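You operate a simulated robot arm through the tools that you are given. There is no shell and no other tool.

Carry out the task below with a simulated robot arm. There is one attempt and no reset: what you move stays moved.

## Task
Open the cups drawer, take the pellet on the top of the island bench and put it away in the inside of the cups drawer, then shut the drawer. Put the bottle marked "No 25" from the top of the island bench on top of the green goggles there. Fetch the label block from the top of the island bench and set it on top of the brown carton there. Put the white cup marked "No 50" from the top of the island bench on the draining grooves and the white cup marked "No 20" on the well plate there. The order is free. Set down upright: bottle, white cup.

Only the result counts: the job must be done as asked and must still hold three seconds after the hand-in. Knocking over, shifting, dropping, spilling or breaking anything else fails it.

## Robot
A 7-joint arm with a fingered hand on a trunk, on a base that drives. Base frame: it is fixed to the floor where the robot stands at the start and does not move with it; the origin is under the middle of the robot, x ahead of it, y to its left, z up. Lengths are in m, angles in rad, forces in N, time in s.
With the tool pointing down near the work surface it reaches from about 0.2 to 0.76 m from the robot's upright axis, wherever it stands. Its first joint turns from -2.897 to 2.897 rad. Places, roughly: bottle [-2.25, -5.75, 1]; carton [-2.75, -6, 0.75]; cups drawer [-2.4, -1.2, 0.7]; draining grooves [-1.5, -3.3, 0.8]; goggles (7x15x7 cm) [-2.4, -5.4, 0.9]; inside of the cups drawer [-2.4, -1.2, 0.7]; label block [-2.5, -5.5, 0.75]; pellet (3x3x2 cm) [-2.2, -5.5, 0.9]; well plate [-2.75, -6.5, 0.75]; white cup [-3, -6.25, 1]. Payload 4 kg.
The tool frame sits at the grasp point between the pads (the TCP): z along the fingers, y along the line on which they close. The tips reach 0.028 m beyond it. The gripper opens to 0.168 m. The gripper's body begins 0.079 m behind the TCP. The gripper is a hand of 4 fingers: y runs from the thumb to the fingers, the wrist lies at [0, 0, -0.249] in the tool frame, and closing takes about 1.5 s.
Orientation is told as [roll, pitch, yaw] about the base's x, y, z axes, in that order, counted from this pose: with the fingers straight down and closing along the base's y, the tool's x points along the base's -x, its y along +y and its z along -z.

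## Interface
- The arm moves only by the tool apply_moves. Its argument "plan" is a list that holds one entry, the list of rows, each a list of 7 numbers: the shift along the tool's x, y, z in units of 300 mm (1.0 is 300 mm), then the turn, a rotation vector about the tool's x, y, z in units of 45 degrees (1.0 is 45 degrees), then the closure, from 0 (fully open) to 1 (shut). In form: [[[x, y, z, ax, ay, az, jaw], ...]]. A call has 1 to 20 rows; each row is the pose to reach, as a shift and turn from the pose commanded when the call began, along the tool's axes at that moment. A call with a number of a shift or a turn outside -1 to 1 is refused whole. Rows are played at 5 a second. More than 0.05 m and 0.15 rad between two rows, or a gripper value outside its range, and nothing of the call is played. Where a pose cannot be reached the arm comes as near as it can. A force on the tool above 40 N (or 10 N above the force at the start of the call, whichever is more), or a blocked arm, ends the call early, and 0.2 s more pass. The fingers move at their own pace (about 0.153 m/s each) and stop on an object; they squeeze with about 22 N. The grip force told is the motor's: it shows also when the fingers shut on nothing. Time passes only in rows, and 0.2 s behind the last, so rows that repeat a pose let the fingers close. The reply holds the time, the measured pose of the TCP, the force on the tool along the base axes, the opening and the grip force, in the units named above and with some noise, with the torque about the TCP (base axes, N m) and any sound that the robot's microphone picked up.
- Cameras (640 x 400 px; columns grow to the right, rows downward): "scene" is now at [0.0266, 0.1592, 1.412]; the picture's right is [-0.05, -1.00, 0.00], its down [-0.64, 0.03, -0.76] and it looks along [0.76, -0.04, -0.65] (base axes); focal length 264 px, centre (320, 200). "wrist" rides on the gripper at [0.06, -0.06, -0.11] in the tool frame; the picture's right is [0.71, 0.71, 0.00], its down [-0.56, 0.56, -0.61] and it looks along [-0.43, 0.43, 0.79] (tool axes); focal length 265 px, centre (320, 200).
- get_image(camera): a new picture of that camera. The clock stands still meanwhile.
- slide_trunk(by): slides the trunk up (or, below 0, down) by that many m; the arm and the scene camera ride with it, the base frame stays. It gives what a move gives, with no picture.
- base_move(legs): drives the robot by 1 to 6 legs, each [ahead, turn to the left] in m and rad, along the robot's own axes; the way and the turn of a leg run together, so that a leg with both is an arc; at most 1.5 m and 3.142 rad a leg. The arm and the cameras ride along, it lands a little off, and it stops where it bumps. It gives what a move gives.
- hand_shape(shape): the hand has 4 fingers and takes this shape, open, in about a second: jaw (thumb against the fingers, like two jaws); tri (thumb and two fingers); tip (a fingertip pinch); poke (one finger out to press); point (the index stretched); flat (the hand flat); cup (the hand cupped); fist (a fist). The gripper value then closes the fingers along that shape, each until it touches; the sizes above hold for jaw. It gives what a move gives, with no picture.
- pan_tilt(pan, tilt): turns the head with the scene camera to pan (to the left, within 2.705 rad either way) and tilt (down, from -0.506 to 1.204), counted from straight ahead of the robot. It gives what a move gives.
- pixel_to_xyz(camera, pixels): for up to 12 pixels [column, row] of the newest picture of that camera ("zoom" is the newest enlarged one), the place [x, y, z] in the base frame of the surface seen there, good to about 0.002 m. The clock stands still meanwhile.
- zoom(camera, box): a new picture of the part [left, top, right, bottom] of that camera's present view, enlarged. The clock stands still meanwhile.
- job_done(): hands the job in; it is judged then, once.

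Open the gripper and draw the arm clear of the work before you hand the job in, unless the task says otherwise.

The tools are called by a JSON object that holds its "fn" and its "kwargs". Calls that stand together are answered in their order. apply_moves: Moves the arm, as the interface text tells. Its arguments: {"type":"object","properties":{"plan":{"type":"array","items":{"type":"array","items":{"type":"array","items":{"type":"number"}}}}},"required":["plan"]} The other tools are called the same way: slide_trunk (by) slides the trunk up or down; hand_shape (shape) gives the hand a shape; base_move (legs) drives the base; pan_tilt (pan, tilt) turns the head that bears the scene camera; get_image (camera) takes a picture; pixel_to_xyz (camera, pixels) gives the place of the surface under pixels of a picture; zoom (camera, box) takes an enlarged picture of a part of a camera's view; job_done () hands the job in.

At the start:

```text
time_s: 0.0
ee_pos: [0.4346, 0.1426, 1.0227]
ee_rot: [0.0, -0.001, 0.002]
force: [0.3, 0.6, 0.4]
torque: [0.01, -0.01, 0.0]
finger_gap: 0.1679
grasp_force: 0.1
shape: jaw
trunk travel left (down, up): [-0.425, 0.165]
robot x, y, heading: [-0.0002, -0.0002, -0.0]
head pan, tilt: [-0.052, 0.702]
```

scene: 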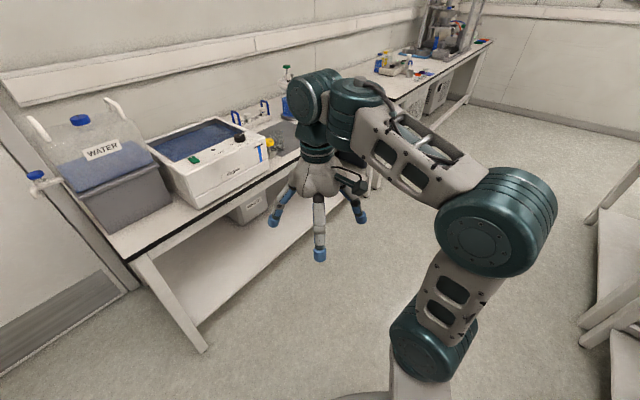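
wrist: 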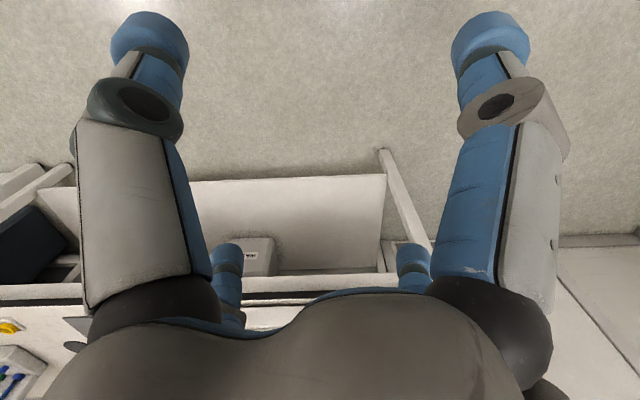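

I start by looking around the room; the first picture shows a bench along +x, while the work places lie behind and to the right (x≈-2.5, y from -1.2 to -6.5). I turn the head right-back to see.

{"fn": "pan_tilt", "kwargs": {"pan": -2.0, "tilt": 0.35}}

```text
time_s: 1.9
ee_pos: [0.4347, 0.1425, 1.0243]
ee_rot: [-0.001, 0.0, 0.0]
force: [0.1, -0.7, 0.2]
torque: [-0.01, 0.02, 0.0]
finger_gap: 0.168
grasp_force: 0.0
shape: jaw
trunk travel left (down, up): [-0.425, 0.165]
robot x, y, heading: [-0.0012, 0.0015, -0.001]
head pan, tilt: [-2.0, 0.351]
```

The head is now at pan -2.0; I take a picture there.

{"fn": "get_image", "kwargs": {"camera": "scene"}}

```text
taken
```

scene: 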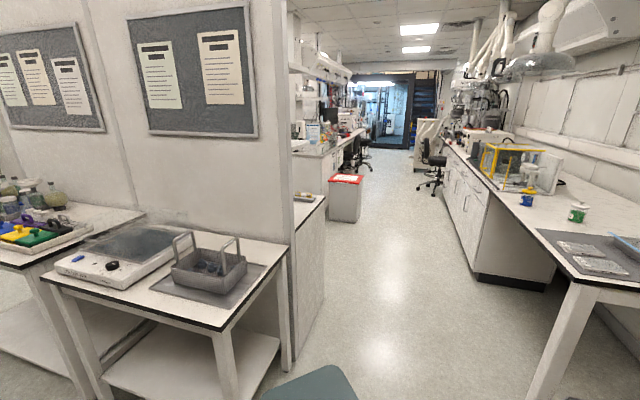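

The picture shows an aisle between a wall with posters (left) and a bench row (right). I query several points to map it.

{"fn": "pixel_to_xyz", "kwargs": {"camera": "scene", "pixels": [[290, 380], [345, 205], [400, 260], [480, 285], [450, 150], [550, 245], [530, 385], [320, 150], [385, 120], [210, 260], [308, 215], [430, 185]]}}

{"fn": "pan_tilt", "kwargs": {"pan": -2.6, "tilt": 0.45}}

{"fn": "get_image", "kwargs": {"camera": "scene"}}

```text
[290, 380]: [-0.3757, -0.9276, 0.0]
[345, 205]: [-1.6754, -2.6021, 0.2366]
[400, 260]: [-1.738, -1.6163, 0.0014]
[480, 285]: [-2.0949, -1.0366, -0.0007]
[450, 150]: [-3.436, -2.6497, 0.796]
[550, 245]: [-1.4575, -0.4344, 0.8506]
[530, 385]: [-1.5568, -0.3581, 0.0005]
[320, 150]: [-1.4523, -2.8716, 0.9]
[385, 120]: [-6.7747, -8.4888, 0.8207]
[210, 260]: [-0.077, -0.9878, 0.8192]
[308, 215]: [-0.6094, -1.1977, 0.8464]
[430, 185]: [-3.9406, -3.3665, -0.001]
```

```text
time_s: 2.9
ee_pos: [0.4341, 0.1417, 1.0239]
ee_rot: [0.002, -0.001, 0.0]
force: [-0.3, -0.4, 0.7]
torque: [0.0, 0.0, -0.02]
finger_gap: 0.1676
grasp_force: 0.0
shape: jaw
trunk travel left (down, up): [-0.425, 0.165]
robot x, y, heading: [-0.0027, 0.0001, 0.001]
head pan, tilt: [-2.601, 0.45]
```

```text
taken
```

scene: 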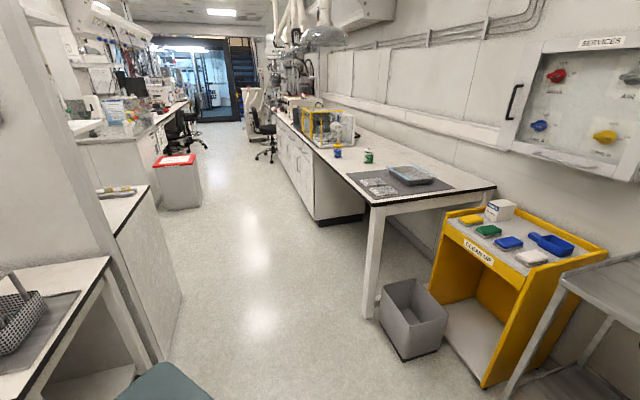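

The bench row on the right has drawers and doors; I zoom on the cabinet fronts and on the left bench to find the cups drawer and the island.

{"fn": "zoom", "kwargs": {"camera": "scene", "box": [240, 80, 400, 230]}}

{"fn": "zoom", "kwargs": {"camera": "scene", "box": [60, 60, 260, 220]}}

{"fn": "pixel_to_xyz", "kwargs": {"camera": "scene", "pixels": [[180, 380], [180, 208], [130, 135], [320, 218], [350, 180], [275, 112], [375, 202], [405, 360], [120, 195], [270, 160], [180, 115], [210, 120]]}}

```text
2.67 times, centred on (320, 155) of scene
```

zoom: 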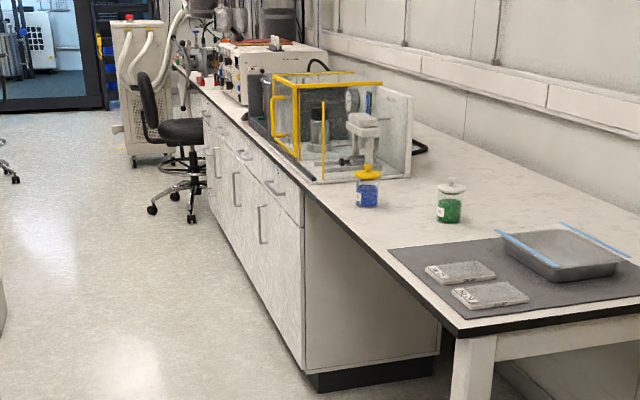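

```text
2.50 times, centred on (160, 140) of scene
```

zoom: 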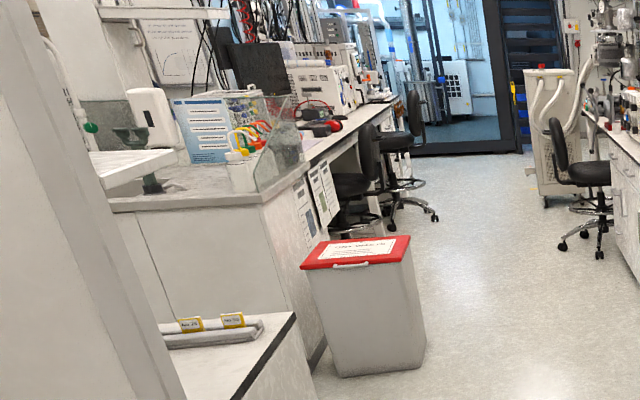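

```text
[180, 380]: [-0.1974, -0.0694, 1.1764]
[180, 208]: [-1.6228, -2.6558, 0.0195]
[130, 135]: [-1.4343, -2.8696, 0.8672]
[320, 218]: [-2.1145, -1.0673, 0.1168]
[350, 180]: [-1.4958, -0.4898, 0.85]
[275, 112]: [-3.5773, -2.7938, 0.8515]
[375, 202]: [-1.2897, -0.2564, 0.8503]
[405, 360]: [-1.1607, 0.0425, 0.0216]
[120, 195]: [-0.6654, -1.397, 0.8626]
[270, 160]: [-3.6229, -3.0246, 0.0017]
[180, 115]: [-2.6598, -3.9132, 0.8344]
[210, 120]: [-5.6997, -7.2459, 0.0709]
```

The cups drawer is the first drawer of the right bench row, and the island lies deeper down the aisle on the left. I turn in place to face down the aisle (heading about -2.3), leaving driving for after a look.

{"fn": "base_move", "kwargs": {"legs": [[0, -2.3]]}}

{"fn": "pan_tilt", "kwargs": {"pan": 0.0, "tilt": 0.35}}

{"fn": "get_image", "kwargs": {"camera": "scene"}}

```text
time_s: 8.8
ee_pos: [-0.1901, -0.4156, 1.0222]
ee_rot: [0.0, 0.001, -2.316]
force: [-0.8, 0.6, -0.2]
torque: [-0.03, 0.01, -0.02]
finger_gap: 0.1679
grasp_force: 0.1
shape: jaw
trunk travel left (down, up): [-0.425, 0.165]
robot x, y, heading: [-0.0021, 0.0002, -2.314]
head pan, tilt: [-2.601, 0.45]
```

```text
time_s: 11.1
ee_pos: [-0.1907, -0.4163, 1.0229]
ee_rot: [-0.001, 0.0, -2.316]
force: [-0.1, -0.1, 0.0]
torque: [0.02, 0.05, -0.01]
finger_gap: 0.1677
grasp_force: 0.1
shape: jaw
trunk travel left (down, up): [-0.425, 0.165]
robot x, y, heading: [0.0009, -0.0004, -2.32]
head pan, tilt: [0.0, 0.351]
```

```text
taken
```

scene: 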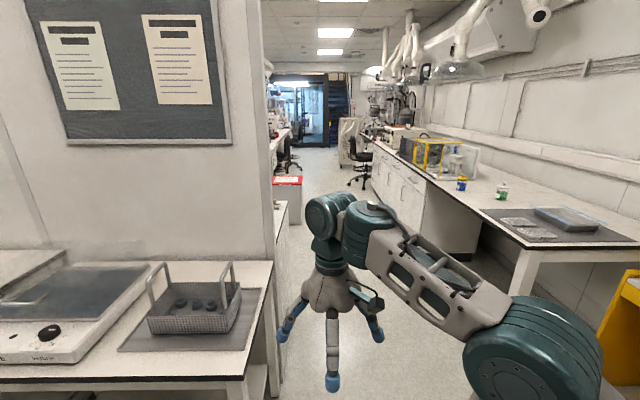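

The aisle runs ahead between the small table at left (edge at col ~270) and the bench at right. I measure the edges before driving.

{"fn": "pixel_to_xyz", "kwargs": {"camera": "scene", "pixels": [[268, 270], [250, 378], [283, 205], [290, 225], [300, 185], [478, 215], [520, 245], [640, 245], [440, 250], [440, 190], [405, 205], [370, 190]]}}

{"fn": "zoom", "kwargs": {"camera": "scene", "box": [260, 70, 460, 220]}}

```text
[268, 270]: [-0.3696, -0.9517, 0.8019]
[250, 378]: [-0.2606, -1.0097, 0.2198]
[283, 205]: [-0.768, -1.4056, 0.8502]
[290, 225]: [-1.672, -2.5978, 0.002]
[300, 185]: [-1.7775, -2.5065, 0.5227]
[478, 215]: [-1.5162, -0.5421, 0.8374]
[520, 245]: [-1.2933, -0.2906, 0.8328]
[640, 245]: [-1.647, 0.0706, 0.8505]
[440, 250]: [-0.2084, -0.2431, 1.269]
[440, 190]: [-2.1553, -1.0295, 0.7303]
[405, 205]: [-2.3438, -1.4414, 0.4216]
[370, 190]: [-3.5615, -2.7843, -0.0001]
```

```text
2.67 times, centred on (360, 145) of scene
```

zoom: 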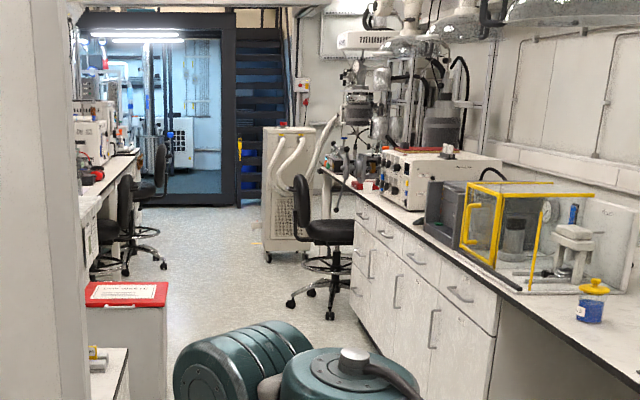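

The right bench edge lies at a lateral offset of -0.78 m and the left table at +0.36 m from my line, so I shift a little right and drive a metre down the aisle.

{"fn": "base_move", "kwargs": {"legs": [[0, -0.18], [1.0, 0], [0, 0.19], [0.6, 0]]}}

{"fn": "pan_tilt", "kwargs": {"pan": 0.9, "tilt": 0.35}}

{"fn": "get_image", "kwargs": {"camera": "scene"}}

```text
time_s: 20.8
ee_pos: [-1.3945, -1.4763, 1.0225]
ee_rot: [0.0, 0.0, -2.3]
force: [0.1, -0.3, 0.0]
torque: [-0.01, 0.03, -0.02]
finger_gap: 0.1678
grasp_force: 0.0
shape: jaw
trunk travel left (down, up): [-0.425, 0.165]
robot x, y, heading: [-1.2112, -1.0592, -2.299]
head pan, tilt: [0.0, 0.351]
```

```text
time_s: 22.0
ee_pos: [-1.3949, -1.4765, 1.0221]
ee_rot: [0.002, 0.001, -2.3]
force: [-1.2, 1.0, 0.7]
torque: [0.0, 0.01, 0.04]
finger_gap: 0.1677
grasp_force: 0.0
shape: jaw
trunk travel left (down, up): [-0.425, 0.165]
robot x, y, heading: [-1.2141, -1.0577, -2.299]
head pan, tilt: [0.901, 0.351]
```

```text
taken
```

scene: 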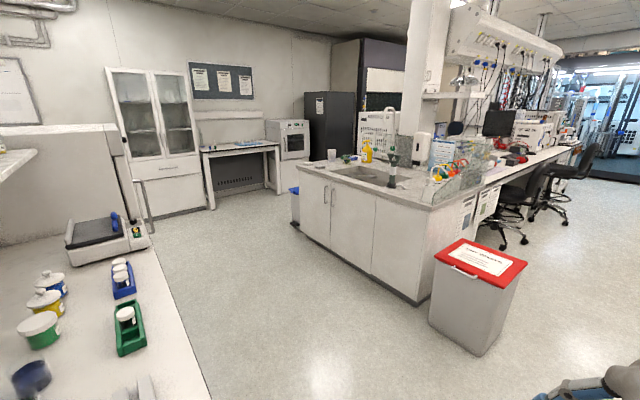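

The island with a sink at its near end stands at cols 295–640; a passage runs between it and the left bench. I measure the island's corners and the passage.

{"fn": "pixel_to_xyz", "kwargs": {"camera": "scene", "pixels": [[298, 168], [420, 203], [293, 222], [420, 300], [430, 320], [475, 355], [152, 240], [205, 380], [210, 210], [280, 195], [345, 165], [410, 180]]}}

{"fn": "zoom", "kwargs": {"camera": "scene", "box": [280, 90, 480, 220]}}

```text
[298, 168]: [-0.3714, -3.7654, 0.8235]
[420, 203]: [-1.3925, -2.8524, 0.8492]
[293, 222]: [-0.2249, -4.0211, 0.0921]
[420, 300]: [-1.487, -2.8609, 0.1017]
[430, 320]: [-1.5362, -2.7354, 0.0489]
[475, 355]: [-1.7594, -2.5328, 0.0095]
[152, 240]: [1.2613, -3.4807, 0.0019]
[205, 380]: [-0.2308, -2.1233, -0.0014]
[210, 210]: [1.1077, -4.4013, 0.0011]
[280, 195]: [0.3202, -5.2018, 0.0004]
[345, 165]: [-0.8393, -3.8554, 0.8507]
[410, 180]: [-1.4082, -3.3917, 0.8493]
```

```text
3.08 times, centred on (380, 155) of scene
```

zoom: 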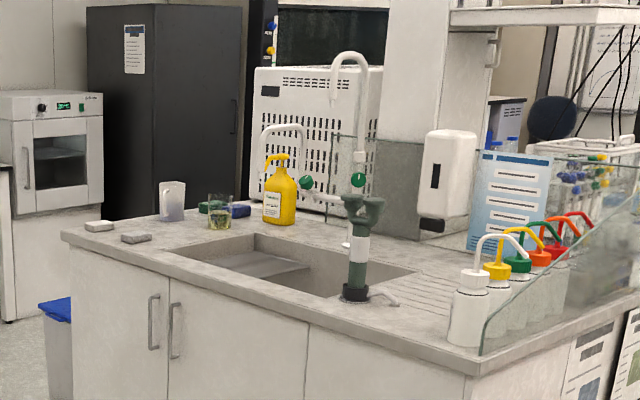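

The draining grooves are right of the sink at the aisle corner of the island, and the island's far side is reached through the passage. I drive ahead 0.75 m and turn left to face the passage.

{"fn": "base_move", "kwargs": {"legs": [[0.75, 0], [0, 1.57]]}}

{"fn": "pan_tilt", "kwargs": {"pan": 0.0, "tilt": 0.4}}

{"fn": "get_image", "kwargs": {"camera": "scene"}}

```text
time_s: 29.8
ee_pos: [-1.2896, -1.7989, 1.023]
ee_rot: [0.001, 0.001, -0.738]
force: [0.7, -0.9, 0.0]
torque: [0.01, -0.01, -0.02]
finger_gap: 0.1679
grasp_force: 0.2
shape: jaw
trunk travel left (down, up): [-0.425, 0.165]
robot x, y, heading: [-1.709, -1.6077, -0.738]
head pan, tilt: [0.901, 0.351]
```

```text
time_s: 31.0
ee_pos: [-1.2894, -1.7976, 1.0237]
ee_rot: [-0.001, 0.002, -0.737]
force: [-0.5, -0.9, -1.0]
torque: [0.01, 0.01, 0.0]
finger_gap: 0.1679
grasp_force: 0.0
shape: jaw
trunk travel left (down, up): [-0.425, 0.165]
robot x, y, heading: [-1.7053, -1.6131, -0.74]
head pan, tilt: [0.0, 0.4]
```

```text
taken
```

scene: 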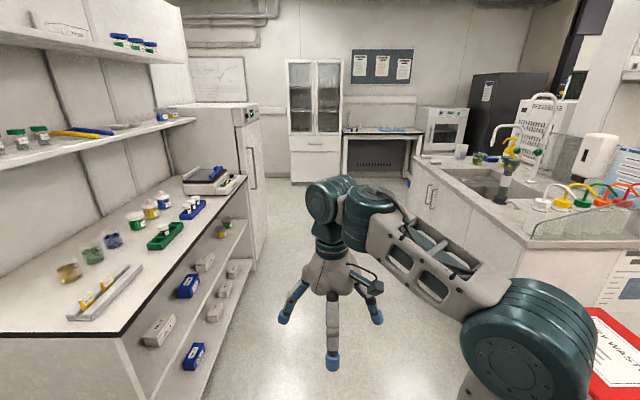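

The passage ahead is clear between the left shelf bench and the sink end of the island. I check the left bench edge and the far objects' positions.

{"fn": "pixel_to_xyz", "kwargs": {"camera": "scene", "pixels": [[185, 265], [130, 325], [245, 240], [220, 340], [415, 165], [520, 245], [430, 200], [405, 180], [345, 175], [440, 130], [320, 180], [590, 320]]}}

```text
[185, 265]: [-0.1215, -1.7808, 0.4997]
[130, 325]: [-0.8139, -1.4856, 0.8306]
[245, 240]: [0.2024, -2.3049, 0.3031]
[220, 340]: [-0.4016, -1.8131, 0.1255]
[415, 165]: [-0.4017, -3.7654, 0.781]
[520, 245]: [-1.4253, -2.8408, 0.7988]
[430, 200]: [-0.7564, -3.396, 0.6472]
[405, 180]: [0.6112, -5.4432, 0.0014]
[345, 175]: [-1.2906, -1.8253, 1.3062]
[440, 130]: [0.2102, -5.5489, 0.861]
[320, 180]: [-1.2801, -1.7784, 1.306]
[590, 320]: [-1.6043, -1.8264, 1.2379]
```

Clearances are about 0.7 m on each side, so I drive 2.9 m through the passage and then look to the right along the island's far side.

{"fn": "base_move", "kwargs": {"legs": [[1.5, 0], [1.4, 0]]}}

{"fn": "pan_tilt", "kwargs": {"pan": -1.3, "tilt": 0.4}}

{"fn": "get_image", "kwargs": {"camera": "scene"}}

```text
time_s: 45.3
ee_pos: [0.9227, -3.7585, 1.0224]
ee_rot: [0.001, 0.0, -0.711]
force: [0.4, 0.0, 0.3]
torque: [-0.01, -0.03, 0.0]
finger_gap: 0.1678
grasp_force: 0.1
shape: jaw
trunk travel left (down, up): [-0.425, 0.165]
robot x, y, heading: [0.4996, -3.5836, -0.71]
head pan, tilt: [0.0, 0.4]
```

```text
time_s: 46.8
ee_pos: [0.9228, -3.7585, 1.0226]
ee_rot: [0.001, 0.0, -0.712]
force: [0.8, -0.8, 0.2]
torque: [-0.01, -0.01, -0.03]
finger_gap: 0.1676
grasp_force: 0.0
shape: jaw
trunk travel left (down, up): [-0.425, 0.165]
robot x, y, heading: [0.5012, -3.5823, -0.711]
head pan, tilt: [-1.3, 0.4]
```

```text
taken
```

scene: 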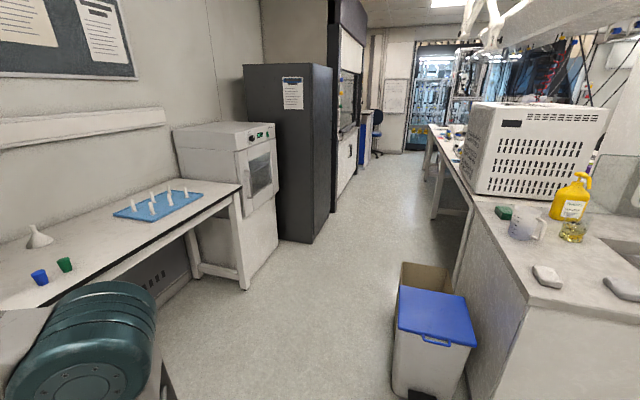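

The island's far side runs down on the right (edge from (520,300) to (430,125)), with a blue-lidded bin at (430,330). I measure the aisle and zoom on the far part of the island.

{"fn": "pixel_to_xyz", "kwargs": {"camera": "scene", "pixels": [[400, 290], [395, 385], [400, 265], [525, 300], [470, 180], [455, 160], [428, 128], [325, 240], [275, 250], [335, 210], [440, 215], [400, 200]]}}

{"fn": "zoom", "kwargs": {"camera": "scene", "box": [360, 60, 520, 260]}}

```text
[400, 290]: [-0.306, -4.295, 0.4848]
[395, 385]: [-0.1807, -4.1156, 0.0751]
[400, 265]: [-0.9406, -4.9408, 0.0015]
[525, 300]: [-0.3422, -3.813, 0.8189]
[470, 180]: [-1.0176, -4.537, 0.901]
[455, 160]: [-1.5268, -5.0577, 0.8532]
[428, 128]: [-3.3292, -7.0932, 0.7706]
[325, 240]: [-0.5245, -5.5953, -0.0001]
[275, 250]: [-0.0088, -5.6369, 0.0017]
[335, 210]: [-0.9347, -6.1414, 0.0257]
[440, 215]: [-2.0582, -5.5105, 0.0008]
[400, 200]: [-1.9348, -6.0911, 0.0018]
```

```text
2.00 times, centred on (440, 160) of scene
```

zoom: 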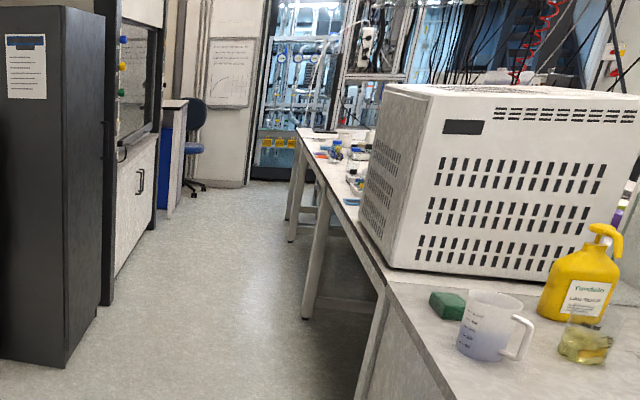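

The far aisle is about 1.07 m wide at the dark cabinet, with the bin at my right; a lane about 3.0 m lateral fits both. I check the left table's edge before turning.

{"fn": "pixel_to_xyz", "kwargs": {"camera": "scene", "pixels": [[240, 192], [150, 235], [248, 285], [190, 270], [465, 300], [478, 345], [405, 268], [450, 270], [430, 265], [340, 180], [360, 150], [65, 265]]}}

```text
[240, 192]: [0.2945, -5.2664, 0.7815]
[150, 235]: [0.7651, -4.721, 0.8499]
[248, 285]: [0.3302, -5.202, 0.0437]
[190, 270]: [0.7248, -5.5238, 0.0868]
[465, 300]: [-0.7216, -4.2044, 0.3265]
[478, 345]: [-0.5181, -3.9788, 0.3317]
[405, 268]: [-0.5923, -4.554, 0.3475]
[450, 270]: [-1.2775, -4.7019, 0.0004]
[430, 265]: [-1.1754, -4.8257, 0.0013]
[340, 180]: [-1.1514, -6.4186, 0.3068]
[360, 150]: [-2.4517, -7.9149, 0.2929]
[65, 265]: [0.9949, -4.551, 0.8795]
```

The table front is at lateral 3.73 m, so I edge 0.15 m ahead, turn right, and drive down the far aisle on a lane near 3.0 m.

{"fn": "base_move", "kwargs": {"legs": [[0.17, 0], [0, -1.51], [1.2, 0]]}}

{"fn": "pan_tilt", "kwargs": {"pan": -0.3, "tilt": 0.45}}

{"fn": "get_image", "kwargs": {"camera": "scene"}}

```text
time_s: 57.8
ee_pos: [-0.2573, -5.1142, 1.0224]
ee_rot: [-0.001, -0.001, -2.211]
force: [-0.6, 0.1, -0.1]
torque: [0.0, -0.02, 0.03]
finger_gap: 0.1679
grasp_force: 0.1
shape: jaw
trunk travel left (down, up): [-0.425, 0.165]
robot x, y, heading: [-0.1139, -4.6758, -2.209]
head pan, tilt: [-1.3, 0.4]
```

```text
time_s: 59.1
ee_pos: [-0.2582, -5.1145, 1.0228]
ee_rot: [0.0, 0.0, -2.211]
force: [0.0, 0.3, -0.1]
torque: [0.01, -0.01, -0.01]
finger_gap: 0.168
grasp_force: 0.0
shape: jaw
trunk travel left (down, up): [-0.425, 0.165]
robot x, y, heading: [-0.1137, -4.6779, -2.215]
head pan, tilt: [-0.3, 0.45]
```

```text
taken
```

scene: 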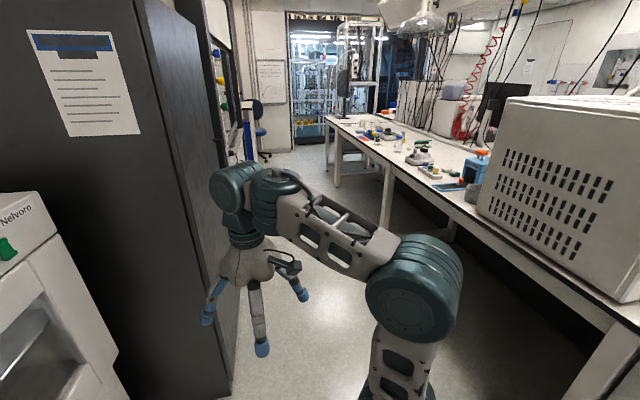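

My hand is at lateral 3.24 m, close to the dark cabinet's side at 3.37 m. I pull the hand back and to the right before going on.

{"fn": "apply_moves", "kwargs": {"plan": [[[0.08, -0.133, 0, 0, 0, 0, 0], [0.16, -0.267, 0, 0, 0, 0, 0], [0.24, -0.4, 0, 0, 0, 0, 0], [0.32, -0.533, 0, 0, 0, 0, 0], [0.4, -0.667, 0, 0, 0, 0, 0], [0.4, -0.8, 0, 0, 0, 0, 0]]]}}

{"fn": "get_image", "kwargs": {"camera": "scene"}}

```text
time_s: 60.5
ee_pos: [-0.3797, -4.8757, 1.0268]
ee_rot: [-0.001, -0.001, -2.21]
force: [0.2, -0.1, 0.1]
torque: [0.01, 0.0, 0.01]
finger_gap: 0.1678
grasp_force: 0.1
shape: jaw
trunk travel left (down, up): [-0.425, 0.165]
robot x, y, heading: [-0.1137, -4.6782, -2.212]
head pan, tilt: [-0.3, 0.45]
```

```text
taken
```

scene: 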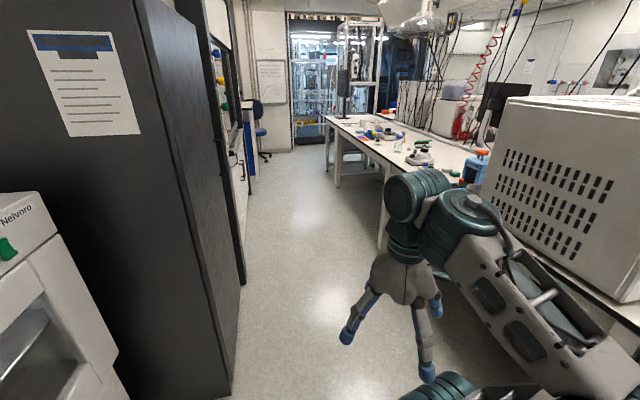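

The hand is now clear of the cabinet but the forearm leans right toward the white box. I measure both to be sure of clearance.

{"fn": "pixel_to_xyz", "kwargs": {"camera": "scene", "pixels": [[560, 320], [620, 370], [450, 385], [640, 250], [490, 215], [230, 380], [240, 280], [165, 30], [400, 330], [465, 200], [415, 190], [440, 130]]}}

```text
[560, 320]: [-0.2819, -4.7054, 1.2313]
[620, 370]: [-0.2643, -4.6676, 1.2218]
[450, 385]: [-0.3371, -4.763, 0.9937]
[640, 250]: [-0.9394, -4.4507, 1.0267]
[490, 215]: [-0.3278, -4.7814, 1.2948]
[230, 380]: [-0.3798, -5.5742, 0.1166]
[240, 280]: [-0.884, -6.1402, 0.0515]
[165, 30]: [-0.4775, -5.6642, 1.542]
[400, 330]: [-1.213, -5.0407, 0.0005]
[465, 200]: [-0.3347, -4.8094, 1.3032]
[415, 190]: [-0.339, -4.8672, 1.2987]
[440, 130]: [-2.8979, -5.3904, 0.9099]
```

The arm has clearance, so I straighten slightly right and drive 1.4 m to come beside the island's work area.

{"fn": "base_move", "kwargs": {"legs": [[0, -0.17], [1.4, 0]]}}

{"fn": "pan_tilt", "kwargs": {"pan": -0.7, "tilt": 0.55}}

{"fn": "get_image", "kwargs": {"camera": "scene"}}

```text
time_s: 68.1
ee_pos: [-1.4148, -5.8067, 1.0265]
ee_rot: [-0.002, 0.001, -2.366]
force: [-0.5, 0.0, -0.6]
torque: [-0.02, -0.02, 0.02]
finger_gap: 0.168
grasp_force: 0.1
shape: jaw
trunk travel left (down, up): [-0.425, 0.165]
robot x, y, heading: [-1.1209, -5.657, -2.368]
head pan, tilt: [-0.3, 0.45]
```

```text
time_s: 69.0
ee_pos: [-1.4153, -5.8082, 1.0273]
ee_rot: [0.0, 0.0, -2.365]
force: [0.0, -0.5, 0.6]
torque: [0.02, 0.01, 0.04]
finger_gap: 0.1681
grasp_force: 0.2
shape: jaw
trunk travel left (down, up): [-0.425, 0.165]
robot x, y, heading: [-1.1214, -5.6574, -2.362]
head pan, tilt: [-0.7, 0.55]
```

```text
taken
```

scene: 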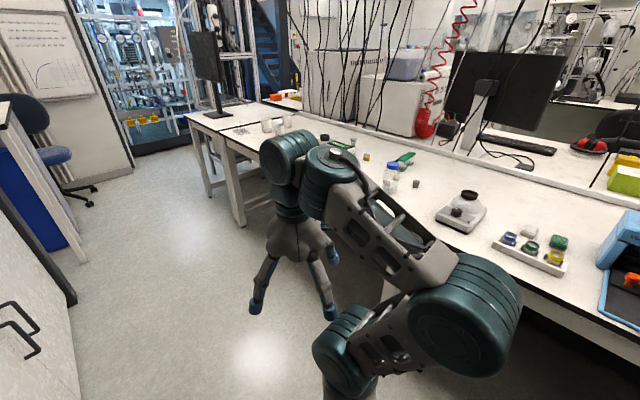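

The island top shows cups near (280,125), items near (320,140)–(420,185). I zoom on these.

{"fn": "zoom", "kwargs": {"camera": "scene", "box": [190, 90, 350, 190]}}

{"fn": "zoom", "kwargs": {"camera": "scene", "box": [330, 120, 490, 240]}}

{"fn": "pixel_to_xyz", "kwargs": {"camera": "scene", "pixels": [[280, 125], [245, 128], [415, 185], [391, 178], [365, 155], [405, 155], [460, 210], [530, 245], [240, 225], [470, 250], [190, 125], [335, 135]]}}

```text
4.00 times, centred on (270, 140) of scene
```

zoom: 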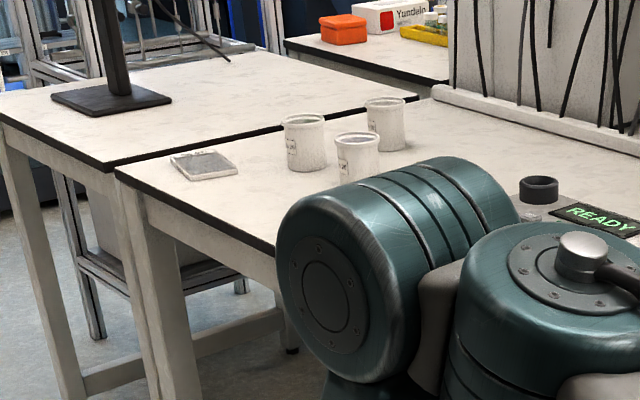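

```text
3.33 times, centred on (410, 180) of scene
```

zoom: 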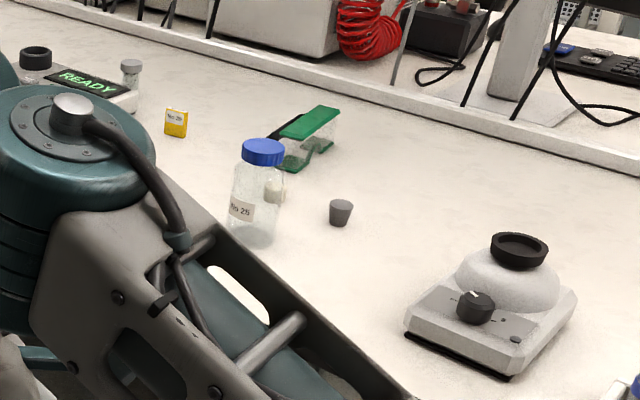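

```text
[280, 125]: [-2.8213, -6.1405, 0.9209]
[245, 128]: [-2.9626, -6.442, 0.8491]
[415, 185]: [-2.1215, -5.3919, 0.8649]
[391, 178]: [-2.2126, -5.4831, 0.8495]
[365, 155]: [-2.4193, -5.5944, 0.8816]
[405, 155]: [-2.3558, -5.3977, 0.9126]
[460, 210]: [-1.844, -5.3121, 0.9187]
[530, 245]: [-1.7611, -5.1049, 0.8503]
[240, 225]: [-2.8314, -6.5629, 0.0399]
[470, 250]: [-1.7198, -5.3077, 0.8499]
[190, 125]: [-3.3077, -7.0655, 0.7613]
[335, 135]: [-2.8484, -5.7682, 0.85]
```

The bottle "No 25" with blue cap stands near (-2.21,-5.48), the green goggles near (-2.36,-5.40), a grey piece near (-2.12,-5.39), a yellow block near (-2.42,-5.59), and three cups near (-2.82,-6.14). I drive alongside and turn to face the island for a closer look.

{"fn": "base_move", "kwargs": {"legs": [[0.64, 0], [0, -1.515]]}}

{"fn": "pan_tilt", "kwargs": {"pan": 0.0, "tilt": 0.6}}

{"fn": "get_image", "kwargs": {"camera": "scene"}}

```text
time_s: 76.4
ee_pos: [-1.7457, -5.8268, 1.0261]
ee_rot: [0.001, 0.001, 2.375]
force: [0.3, -0.1, -0.9]
torque: [0.01, -0.03, -0.01]
finger_gap: 0.1679
grasp_force: 0.1
shape: jaw
trunk travel left (down, up): [-0.425, 0.165]
robot x, y, heading: [-1.5839, -6.1169, 2.372]
head pan, tilt: [-0.7, 0.55]
```

```text
time_s: 77.5
ee_pos: [-1.7455, -5.8261, 1.0274]
ee_rot: [0.0, 0.0, 2.373]
force: [0.4, -0.4, 0.0]
torque: [-0.01, 0.0, -0.01]
finger_gap: 0.1678
grasp_force: 0.0
shape: jaw
trunk travel left (down, up): [-0.425, 0.165]
robot x, y, heading: [-1.5894, -6.1144, 2.376]
head pan, tilt: [0.0, 0.6]
```

```text
taken
```

scene: 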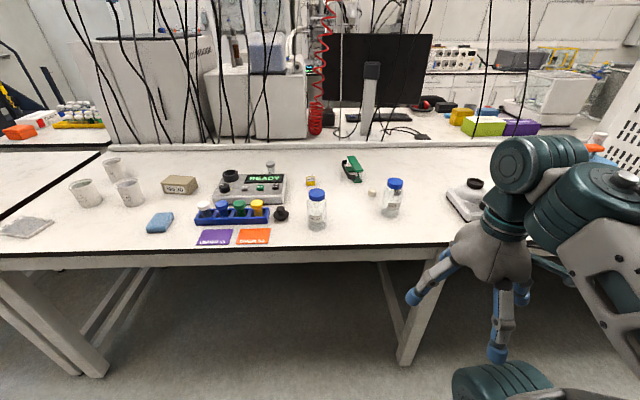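

Now two blue-capped bottles at (316,205) and (392,195), the carton at (180,185), three cups, the plate at (25,227) and a small white pellet at (372,193) are visible. I zoom in on each region.

{"fn": "zoom", "kwargs": {"camera": "scene", "box": [0, 140, 160, 240]}}

{"fn": "zoom", "kwargs": {"camera": "scene", "box": [140, 140, 300, 250]}}

{"fn": "zoom", "kwargs": {"camera": "scene", "box": [280, 140, 440, 250]}}

{"fn": "pixel_to_xyz", "kwargs": {"camera": "scene", "pixels": [[85, 195], [115, 168], [130, 192], [25, 227], [180, 185], [316, 210], [392, 200], [372, 193], [310, 182], [350, 165], [355, 178], [160, 222]]}}

```text
4.00 times, centred on (80, 190) of scene
```

zoom: 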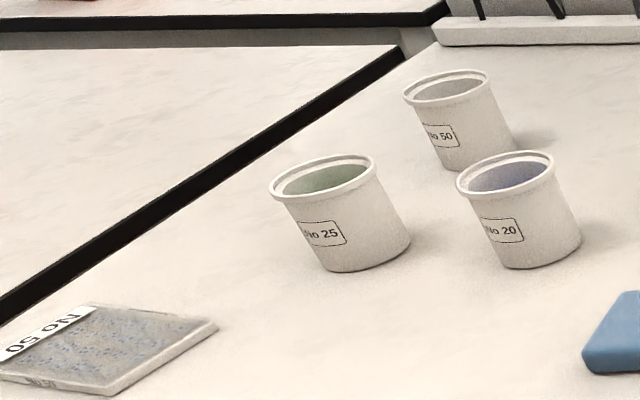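

```text
3.64 times, centred on (220, 195) of scene
```

zoom: 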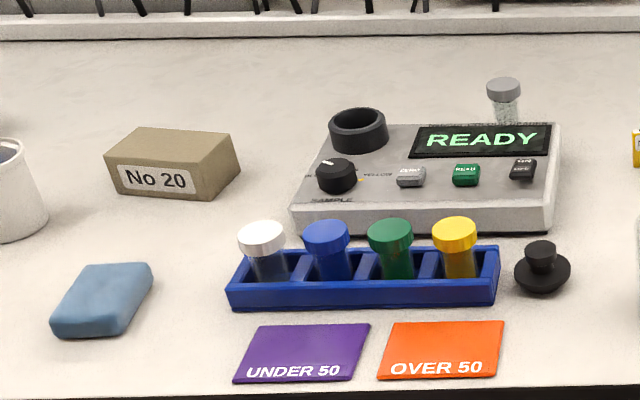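

```text
3.64 times, centred on (360, 195) of scene
```

zoom: 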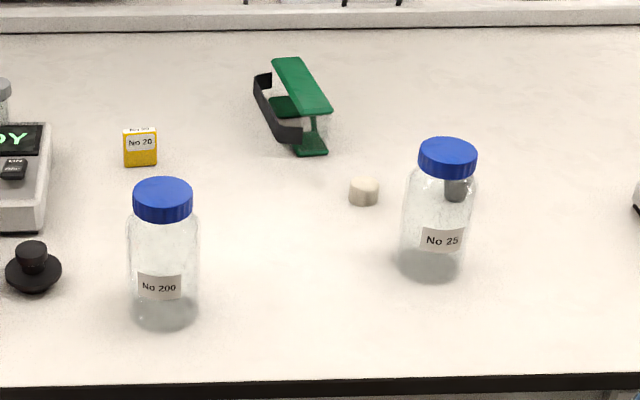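

```text
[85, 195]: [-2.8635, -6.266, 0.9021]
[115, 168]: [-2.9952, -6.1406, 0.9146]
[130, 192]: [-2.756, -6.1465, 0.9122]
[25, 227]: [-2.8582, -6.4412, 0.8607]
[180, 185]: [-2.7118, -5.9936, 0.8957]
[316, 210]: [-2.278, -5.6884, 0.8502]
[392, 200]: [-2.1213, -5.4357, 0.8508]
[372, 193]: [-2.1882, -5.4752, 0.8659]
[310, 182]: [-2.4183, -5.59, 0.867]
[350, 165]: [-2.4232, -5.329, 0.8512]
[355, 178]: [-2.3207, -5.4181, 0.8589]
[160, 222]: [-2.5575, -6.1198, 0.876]
```

The labels are readable: bottle No 25 at (392,200), yellow block, white pellet, carton No 20, cups No 25/50/20 and the plate. Before approaching the bench I look down to see my base's footprint and the bench's underside.

{"fn": "pan_tilt", "kwargs": {"pan": 0.2, "tilt": 1.2}}

{"fn": "get_image", "kwargs": {"camera": "scene"}}

```text
time_s: 78.5
ee_pos: [-1.7466, -5.8255, 1.0267]
ee_rot: [-0.002, 0.0, 2.374]
force: [0.3, -0.1, 0.4]
torque: [0.01, 0.05, -0.01]
finger_gap: 0.1678
grasp_force: 0.0
shape: jaw
trunk travel left (down, up): [-0.425, 0.165]
robot x, y, heading: [-1.5889, -6.1103, 2.372]
head pan, tilt: [0.201, 1.201]
```

```text
taken
```

scene: 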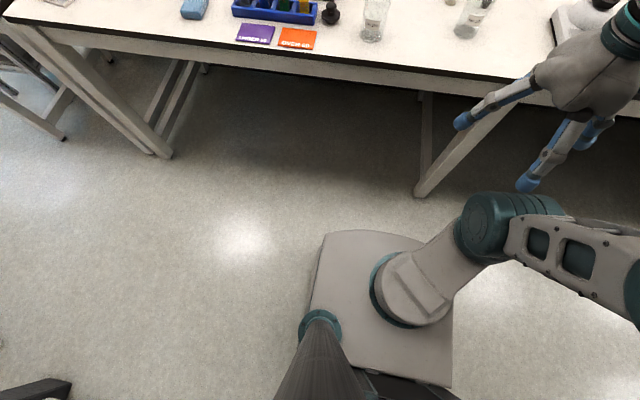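

The base platform is visible at (380,310). I measure its edges and the bench edge and leg.

{"fn": "pixel_to_xyz", "kwargs": {"camera": "scene", "pixels": [[330, 237], [400, 240], [315, 300], [450, 380], [415, 300], [320, 330], [420, 190], [250, 45], [450, 75], [160, 155], [100, 34], [350, 300]]}}

```text
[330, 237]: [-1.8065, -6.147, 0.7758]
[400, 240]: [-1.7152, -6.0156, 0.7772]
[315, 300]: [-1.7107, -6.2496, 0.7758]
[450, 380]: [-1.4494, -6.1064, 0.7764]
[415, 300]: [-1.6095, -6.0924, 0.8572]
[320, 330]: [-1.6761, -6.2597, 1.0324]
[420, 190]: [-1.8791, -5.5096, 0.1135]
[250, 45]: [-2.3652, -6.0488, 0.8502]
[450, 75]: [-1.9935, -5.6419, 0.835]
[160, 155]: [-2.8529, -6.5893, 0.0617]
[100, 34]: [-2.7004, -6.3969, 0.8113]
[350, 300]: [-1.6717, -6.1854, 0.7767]
```

The torso platform reaches only 0.16 m ahead of my axis and the bench is open underneath, with a leg at the right. I raise the trunk a bit so the hand clears the bottles, then move up to the bench by 0.3 m.

{"fn": "slide_trunk", "kwargs": {"by": 0.12}}

{"fn": "base_move", "kwargs": {"legs": [[0.2, 0.03]]}}

{"fn": "pan_tilt", "kwargs": {"pan": 0.0, "tilt": 0.95}}

{"fn": "get_image", "kwargs": {"camera": "scene"}}

```text
time_s: 80.0
ee_pos: [-1.7461, -5.826, 1.1467]
ee_rot: [0.001, -0.001, 2.373]
force: [0.4, 0.2, 0.2]
torque: [0.04, 0.0, 0.02]
finger_gap: 0.168
grasp_force: 0.1
shape: jaw
trunk travel left (down, up): [-0.545, 0.045]
robot x, y, heading: [-1.5875, -6.1158, 2.371]
head pan, tilt: [0.201, 1.201]
```

```text
time_s: 81.6
ee_pos: [-1.8987, -5.6948, 1.145]
ee_rot: [-0.001, 0.0, 2.4]
force: [0.2, -0.1, -0.3]
torque: [0.01, -0.02, -0.02]
finger_gap: 0.1676
grasp_force: 0.0
shape: jaw
trunk travel left (down, up): [-0.545, 0.045]
robot x, y, heading: [-1.7309, -5.9811, 2.399]
head pan, tilt: [0.201, 1.201]
```

```text
time_s: 82.3
ee_pos: [-1.898, -5.694, 1.146]
ee_rot: [0.001, -0.001, 2.401]
force: [0.8, 0.4, 0.7]
torque: [0.0, -0.04, -0.01]
finger_gap: 0.1681
grasp_force: 0.0
shape: jaw
trunk travel left (down, up): [-0.545, 0.045]
robot x, y, heading: [-1.7339, -5.9795, 2.399]
head pan, tilt: [0.0, 0.949]
```

```text
taken
```

scene: 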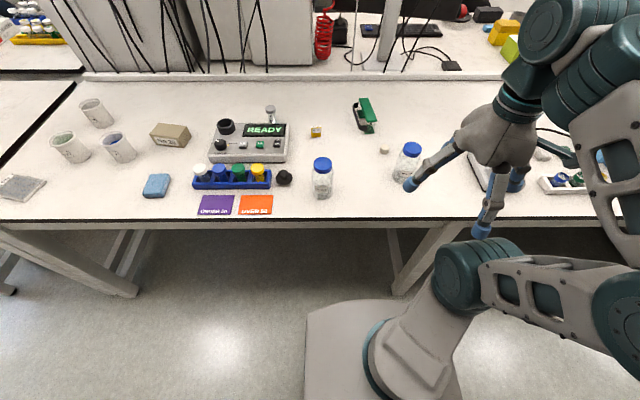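

The hand now is above the bottle's cap height and the base has room. I move ahead another 0.12 m.

{"fn": "base_move", "kwargs": {"legs": [[0.12, 0]]}}

{"fn": "get_image", "kwargs": {"camera": "scene"}}

```text
time_s: 83.6
ee_pos: [-1.9858, -5.6148, 1.1452]
ee_rot: [0.001, 0.001, 2.403]
force: [0.0, 0.6, 0.0]
torque: [0.0, 0.01, 0.0]
finger_gap: 0.1678
grasp_force: 0.0
shape: jaw
trunk travel left (down, up): [-0.545, 0.045]
robot x, y, heading: [-1.8135, -5.8995, 2.405]
head pan, tilt: [0.0, 0.949]
```

```text
taken
```

scene: 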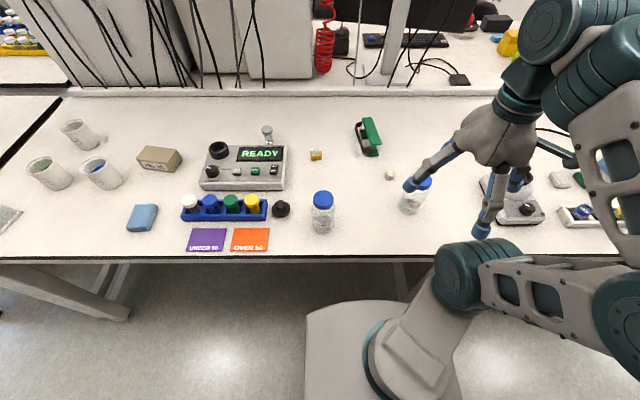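

The robot axis is now about 0.31 m from the bench edge. I zoom in on the goggles, pellet and bottle to measure them.

{"fn": "zoom", "kwargs": {"camera": "scene", "box": [290, 100, 450, 230]}}

{"fn": "get_image", "kwargs": {"camera": "wrist"}}

```text
3.08 times, centred on (370, 165) of scene
```

zoom: 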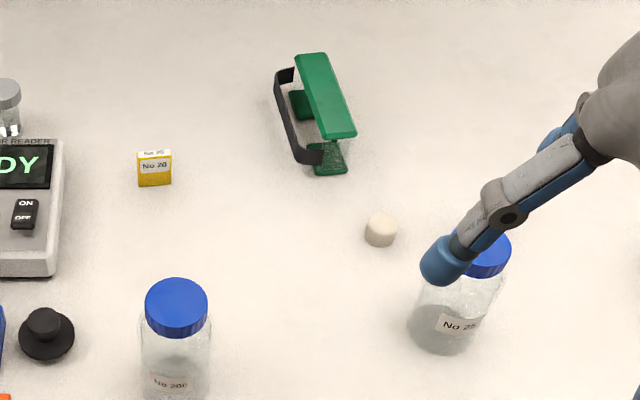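

```text
taken
```

wrist: 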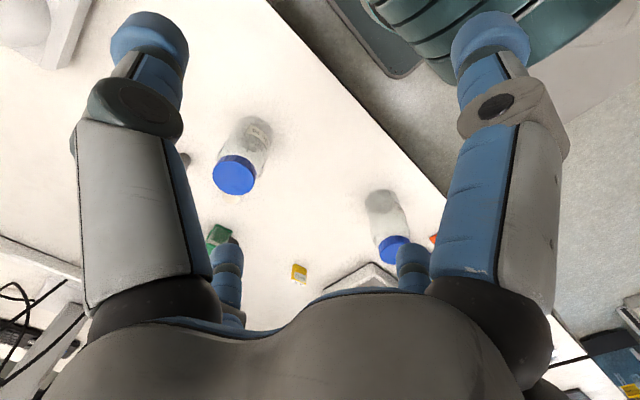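

I read the surface points of the goggles' top plate, pellet top, block top and bottle cap.

{"fn": "pixel_to_xyz", "kwargs": {"camera": "zoom", "pixels": [[299, 60], [322, 57], [350, 130], [328, 133], [325, 95], [330, 165], [298, 105], [380, 222], [490, 245], [154, 155], [450, 330], [283, 120]]}}

{"fn": "pixel_to_xyz", "kwargs": {"camera": "wrist", "pixels": [[235, 175], [222, 185], [250, 180], [235, 160], [253, 130], [219, 237], [299, 268]]}}

```text
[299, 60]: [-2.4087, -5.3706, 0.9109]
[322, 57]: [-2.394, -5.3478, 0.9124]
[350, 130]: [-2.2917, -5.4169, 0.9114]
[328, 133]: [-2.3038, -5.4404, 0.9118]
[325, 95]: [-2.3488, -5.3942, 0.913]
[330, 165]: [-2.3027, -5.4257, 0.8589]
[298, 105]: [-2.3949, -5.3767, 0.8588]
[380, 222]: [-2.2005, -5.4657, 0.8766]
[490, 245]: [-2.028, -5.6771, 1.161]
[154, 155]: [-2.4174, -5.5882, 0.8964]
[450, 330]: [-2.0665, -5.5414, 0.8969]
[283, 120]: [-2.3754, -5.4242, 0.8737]
```

```text
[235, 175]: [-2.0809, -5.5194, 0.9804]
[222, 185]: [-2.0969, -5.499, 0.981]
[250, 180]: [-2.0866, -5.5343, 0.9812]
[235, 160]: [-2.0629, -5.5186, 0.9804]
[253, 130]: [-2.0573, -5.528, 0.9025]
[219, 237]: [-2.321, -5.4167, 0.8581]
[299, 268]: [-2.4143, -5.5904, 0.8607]
```

The bottle's cap centre is at (-2.081,-5.519,0.981) and the goggles' flat top plate is centred near (-2.350,-5.394) at z 0.912. I move the empty hand out over the goggles at safe height to check the reach and get a close wrist view.

{"fn": "apply_moves", "kwargs": {"plan": [[[-0.15, 0.03, 0, 0, 0, 0, 0], [-0.3, 0.06, 0, 0, 0, 0, 0], [-0.45, 0.09, 0, 0, 0, 0, 0], [-0.6, 0.12, 0, 0, 0, 0, 0], [-0.75, 0.15, 0, 0, 0, 0, 0], [-0.9, 0.18, 0, 0, 0, 0, 0]]]}}

{"fn": "get_image", "kwargs": {"camera": "wrist"}}

{"fn": "get_image", "kwargs": {"camera": "scene"}}

```text
time_s: 85.0
ee_pos: [-2.2219, -5.4745, 1.1466]
ee_rot: [-0.002, 0.003, 2.404]
force: [0.0, 0.1, -0.8]
torque: [0.01, -0.03, 0.01]
finger_gap: 0.1678
grasp_force: 0.1
shape: jaw
trunk travel left (down, up): [-0.545, 0.045]
robot x, y, heading: [-1.8167, -5.9019, 2.402]
head pan, tilt: [0.0, 0.949]
```

```text
taken
```

wrist: 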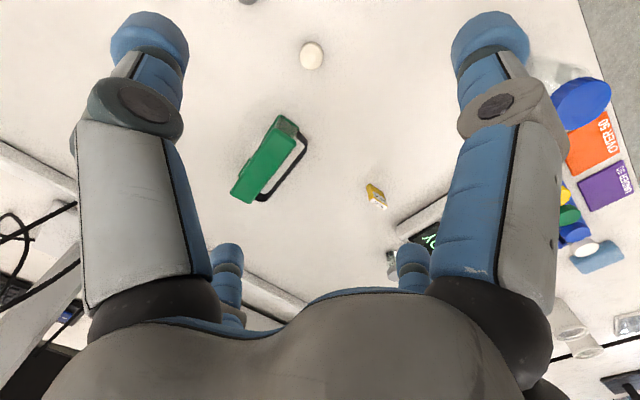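

```text
taken
```

scene: 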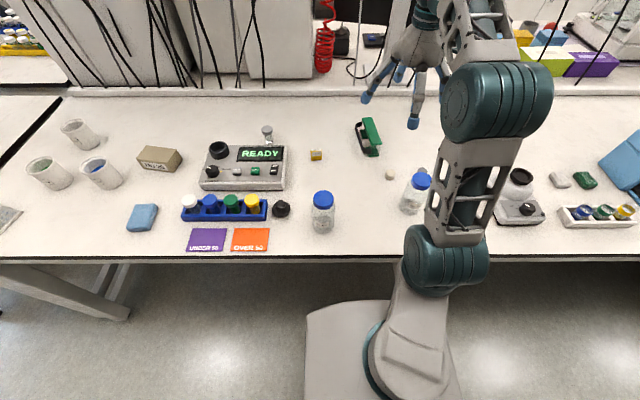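

The wrist view shows the goggles at (270,160), the pellet at (311,55). I zoom to measure the goggles' plate corners.

{"fn": "zoom", "kwargs": {"camera": "wrist", "box": [200, 30, 340, 220]}}

{"fn": "pixel_to_xyz", "kwargs": {"camera": "wrist", "pixels": [[276, 118], [294, 128], [232, 195], [250, 201], [263, 160], [311, 56], [376, 195], [303, 140], [283, 178], [270, 170], [255, 155]]}}

```text
2.11 times, centred on (270, 125) of wrist
```

zoom: 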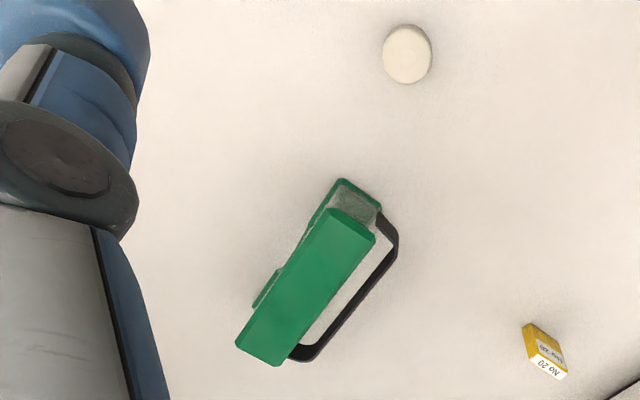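

```text
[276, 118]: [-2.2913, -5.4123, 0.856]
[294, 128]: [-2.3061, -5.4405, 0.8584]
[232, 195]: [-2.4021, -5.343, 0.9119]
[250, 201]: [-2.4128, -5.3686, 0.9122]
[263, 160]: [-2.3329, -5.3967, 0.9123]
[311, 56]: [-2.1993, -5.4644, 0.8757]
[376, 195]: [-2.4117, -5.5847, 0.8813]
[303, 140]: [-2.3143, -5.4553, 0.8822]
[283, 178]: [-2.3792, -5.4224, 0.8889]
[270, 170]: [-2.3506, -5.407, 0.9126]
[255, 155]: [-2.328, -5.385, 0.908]
```

I measure the plate's four corners in the zoomed view.

{"fn": "pixel_to_xyz", "kwargs": {"camera": "zoom", "pixels": [[332, 213], [370, 238], [241, 341], [280, 361], [307, 287], [290, 262], [330, 310], [345, 182], [378, 205], [258, 300], [390, 230], [308, 355]]}}

```text
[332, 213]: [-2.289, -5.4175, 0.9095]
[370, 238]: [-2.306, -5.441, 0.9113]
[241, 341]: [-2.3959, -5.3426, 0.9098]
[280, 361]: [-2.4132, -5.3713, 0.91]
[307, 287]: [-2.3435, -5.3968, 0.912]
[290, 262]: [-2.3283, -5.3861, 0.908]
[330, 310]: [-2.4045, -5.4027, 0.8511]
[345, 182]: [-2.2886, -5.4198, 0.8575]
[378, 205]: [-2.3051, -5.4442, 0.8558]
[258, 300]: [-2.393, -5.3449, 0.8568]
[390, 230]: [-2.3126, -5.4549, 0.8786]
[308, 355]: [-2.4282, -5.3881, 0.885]
```

The plate is about 0.13×0.033 m, centred at (-2.351,-5.393), with a matching foot below. I test that the empty hand reaches the placing pose there (TCP z≈1.02).

{"fn": "apply_moves", "kwargs": {"plan": [[[-0.125, 0.022, 0.05, 0, 0, 0, 0], [-0.25, 0.044, 0.13, 0, 0, 0, 0], [-0.375, 0.066, 0.21, 0, 0, 0, 0], [-0.5, 0.089, 0.3, 0, 0, 0, 0], [-0.5, 0.089, 0.4, 0, 0, 0, 0], [-0.5, 0.089, 0.42, 0, 0, 0, 0]]]}}

```text
time_s: 86.4
ee_pos: [-2.3506, -5.3931, 1.0215]
ee_rot: [0.001, -0.002, 2.404]
force: [0.8, 0.3, 1.1]
torque: [0.0, 0.0, 0.01]
finger_gap: 0.168
grasp_force: 0.0
shape: jaw
out of reach, approached as far as the arm can: row 4
trunk travel left (down, up): [-0.545, 0.045]
robot x, y, heading: [-1.8175, -5.9019, 2.402]
head pan, tilt: [0.0, 0.949]
```

The pose is reached but near the limit; raising the trunk the last bit should help. I raise it 0.04 m and then carry the hand back over the bottle at (-2.081,-5.519).

{"fn": "slide_trunk", "kwargs": {"by": 0.04}}

{"fn": "apply_moves", "kwargs": {"plan": [[[0, 0, -0.15, 0, 0, 0, 0], [0.14, -0.042, -0.22, 0, 0, 0, 0], [0.28, -0.084, -0.27, 0, 0, 0, 0], [0.42, -0.126, -0.27, 0, 0, 0, 0], [0.56, -0.168, -0.27, 0, 0, 0, 0], [0.7, -0.21, -0.27, 0, 0, 0, 0], [0.84, -0.252, -0.27, 0, 0, 0, 0], [0.947, -0.295, -0.27, 0, 0, 0, 0], [0.947, -0.295, -0.27, 0, 0, 0, 0]]]}}

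{"fn": "get_image", "kwargs": {"camera": "wrist"}}

{"fn": "get_image", "kwargs": {"camera": "scene"}}

```text
time_s: 87.2
ee_pos: [-2.35, -5.3939, 1.0618]
ee_rot: [0.001, -0.003, 2.4]
force: [-0.3, 0.4, 0.2]
torque: [0.01, -0.01, -0.01]
finger_gap: 0.1681
grasp_force: 0.0
shape: jaw
trunk travel left (down, up): [-0.585, 0.005]
robot x, y, heading: [-1.8185, -5.9045, 2.405]
head pan, tilt: [0.0, 0.949]
```

```text
time_s: 89.2
ee_pos: [-2.0845, -5.5196, 1.1432]
ee_rot: [0.001, 0.0, 2.404]
force: [0.1, 0.4, 0.4]
torque: [-0.01, 0.01, 0.01]
finger_gap: 0.1678
grasp_force: 0.0
shape: jaw
out of reach, approached as far as the arm can: row 1
trunk travel left (down, up): [-0.585, 0.005]
robot x, y, heading: [-1.8174, -5.8987, 2.401]
head pan, tilt: [0.0, 0.949]
```

```text
taken
```

wrist: 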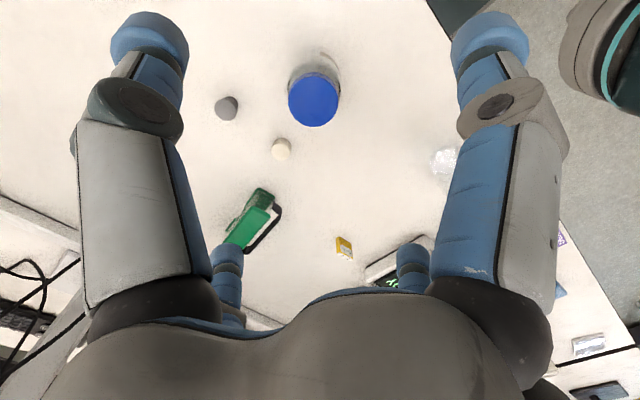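

```text
taken
```

scene: 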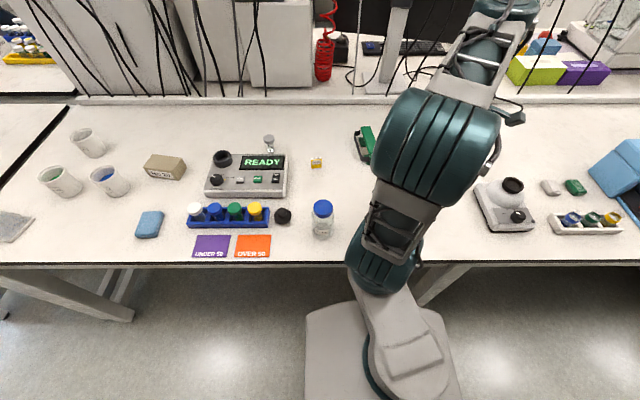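

The cap is at (314,98) in the wrist view, almost exactly under the TCP; there's also a grey stopper at (227,108). I measure these points.

{"fn": "pixel_to_xyz", "kwargs": {"camera": "wrist", "pixels": [[314, 98], [290, 98], [338, 98], [314, 120], [227, 106], [281, 148], [344, 246], [314, 72], [318, 60], [227, 115]]}}

```text
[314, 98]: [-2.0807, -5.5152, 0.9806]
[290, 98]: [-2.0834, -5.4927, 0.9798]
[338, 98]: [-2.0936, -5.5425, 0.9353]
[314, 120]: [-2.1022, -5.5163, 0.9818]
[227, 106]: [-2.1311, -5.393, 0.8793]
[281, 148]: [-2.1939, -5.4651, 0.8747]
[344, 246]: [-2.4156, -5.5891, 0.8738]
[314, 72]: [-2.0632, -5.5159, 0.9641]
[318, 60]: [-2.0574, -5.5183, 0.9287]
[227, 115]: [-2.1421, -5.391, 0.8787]
```

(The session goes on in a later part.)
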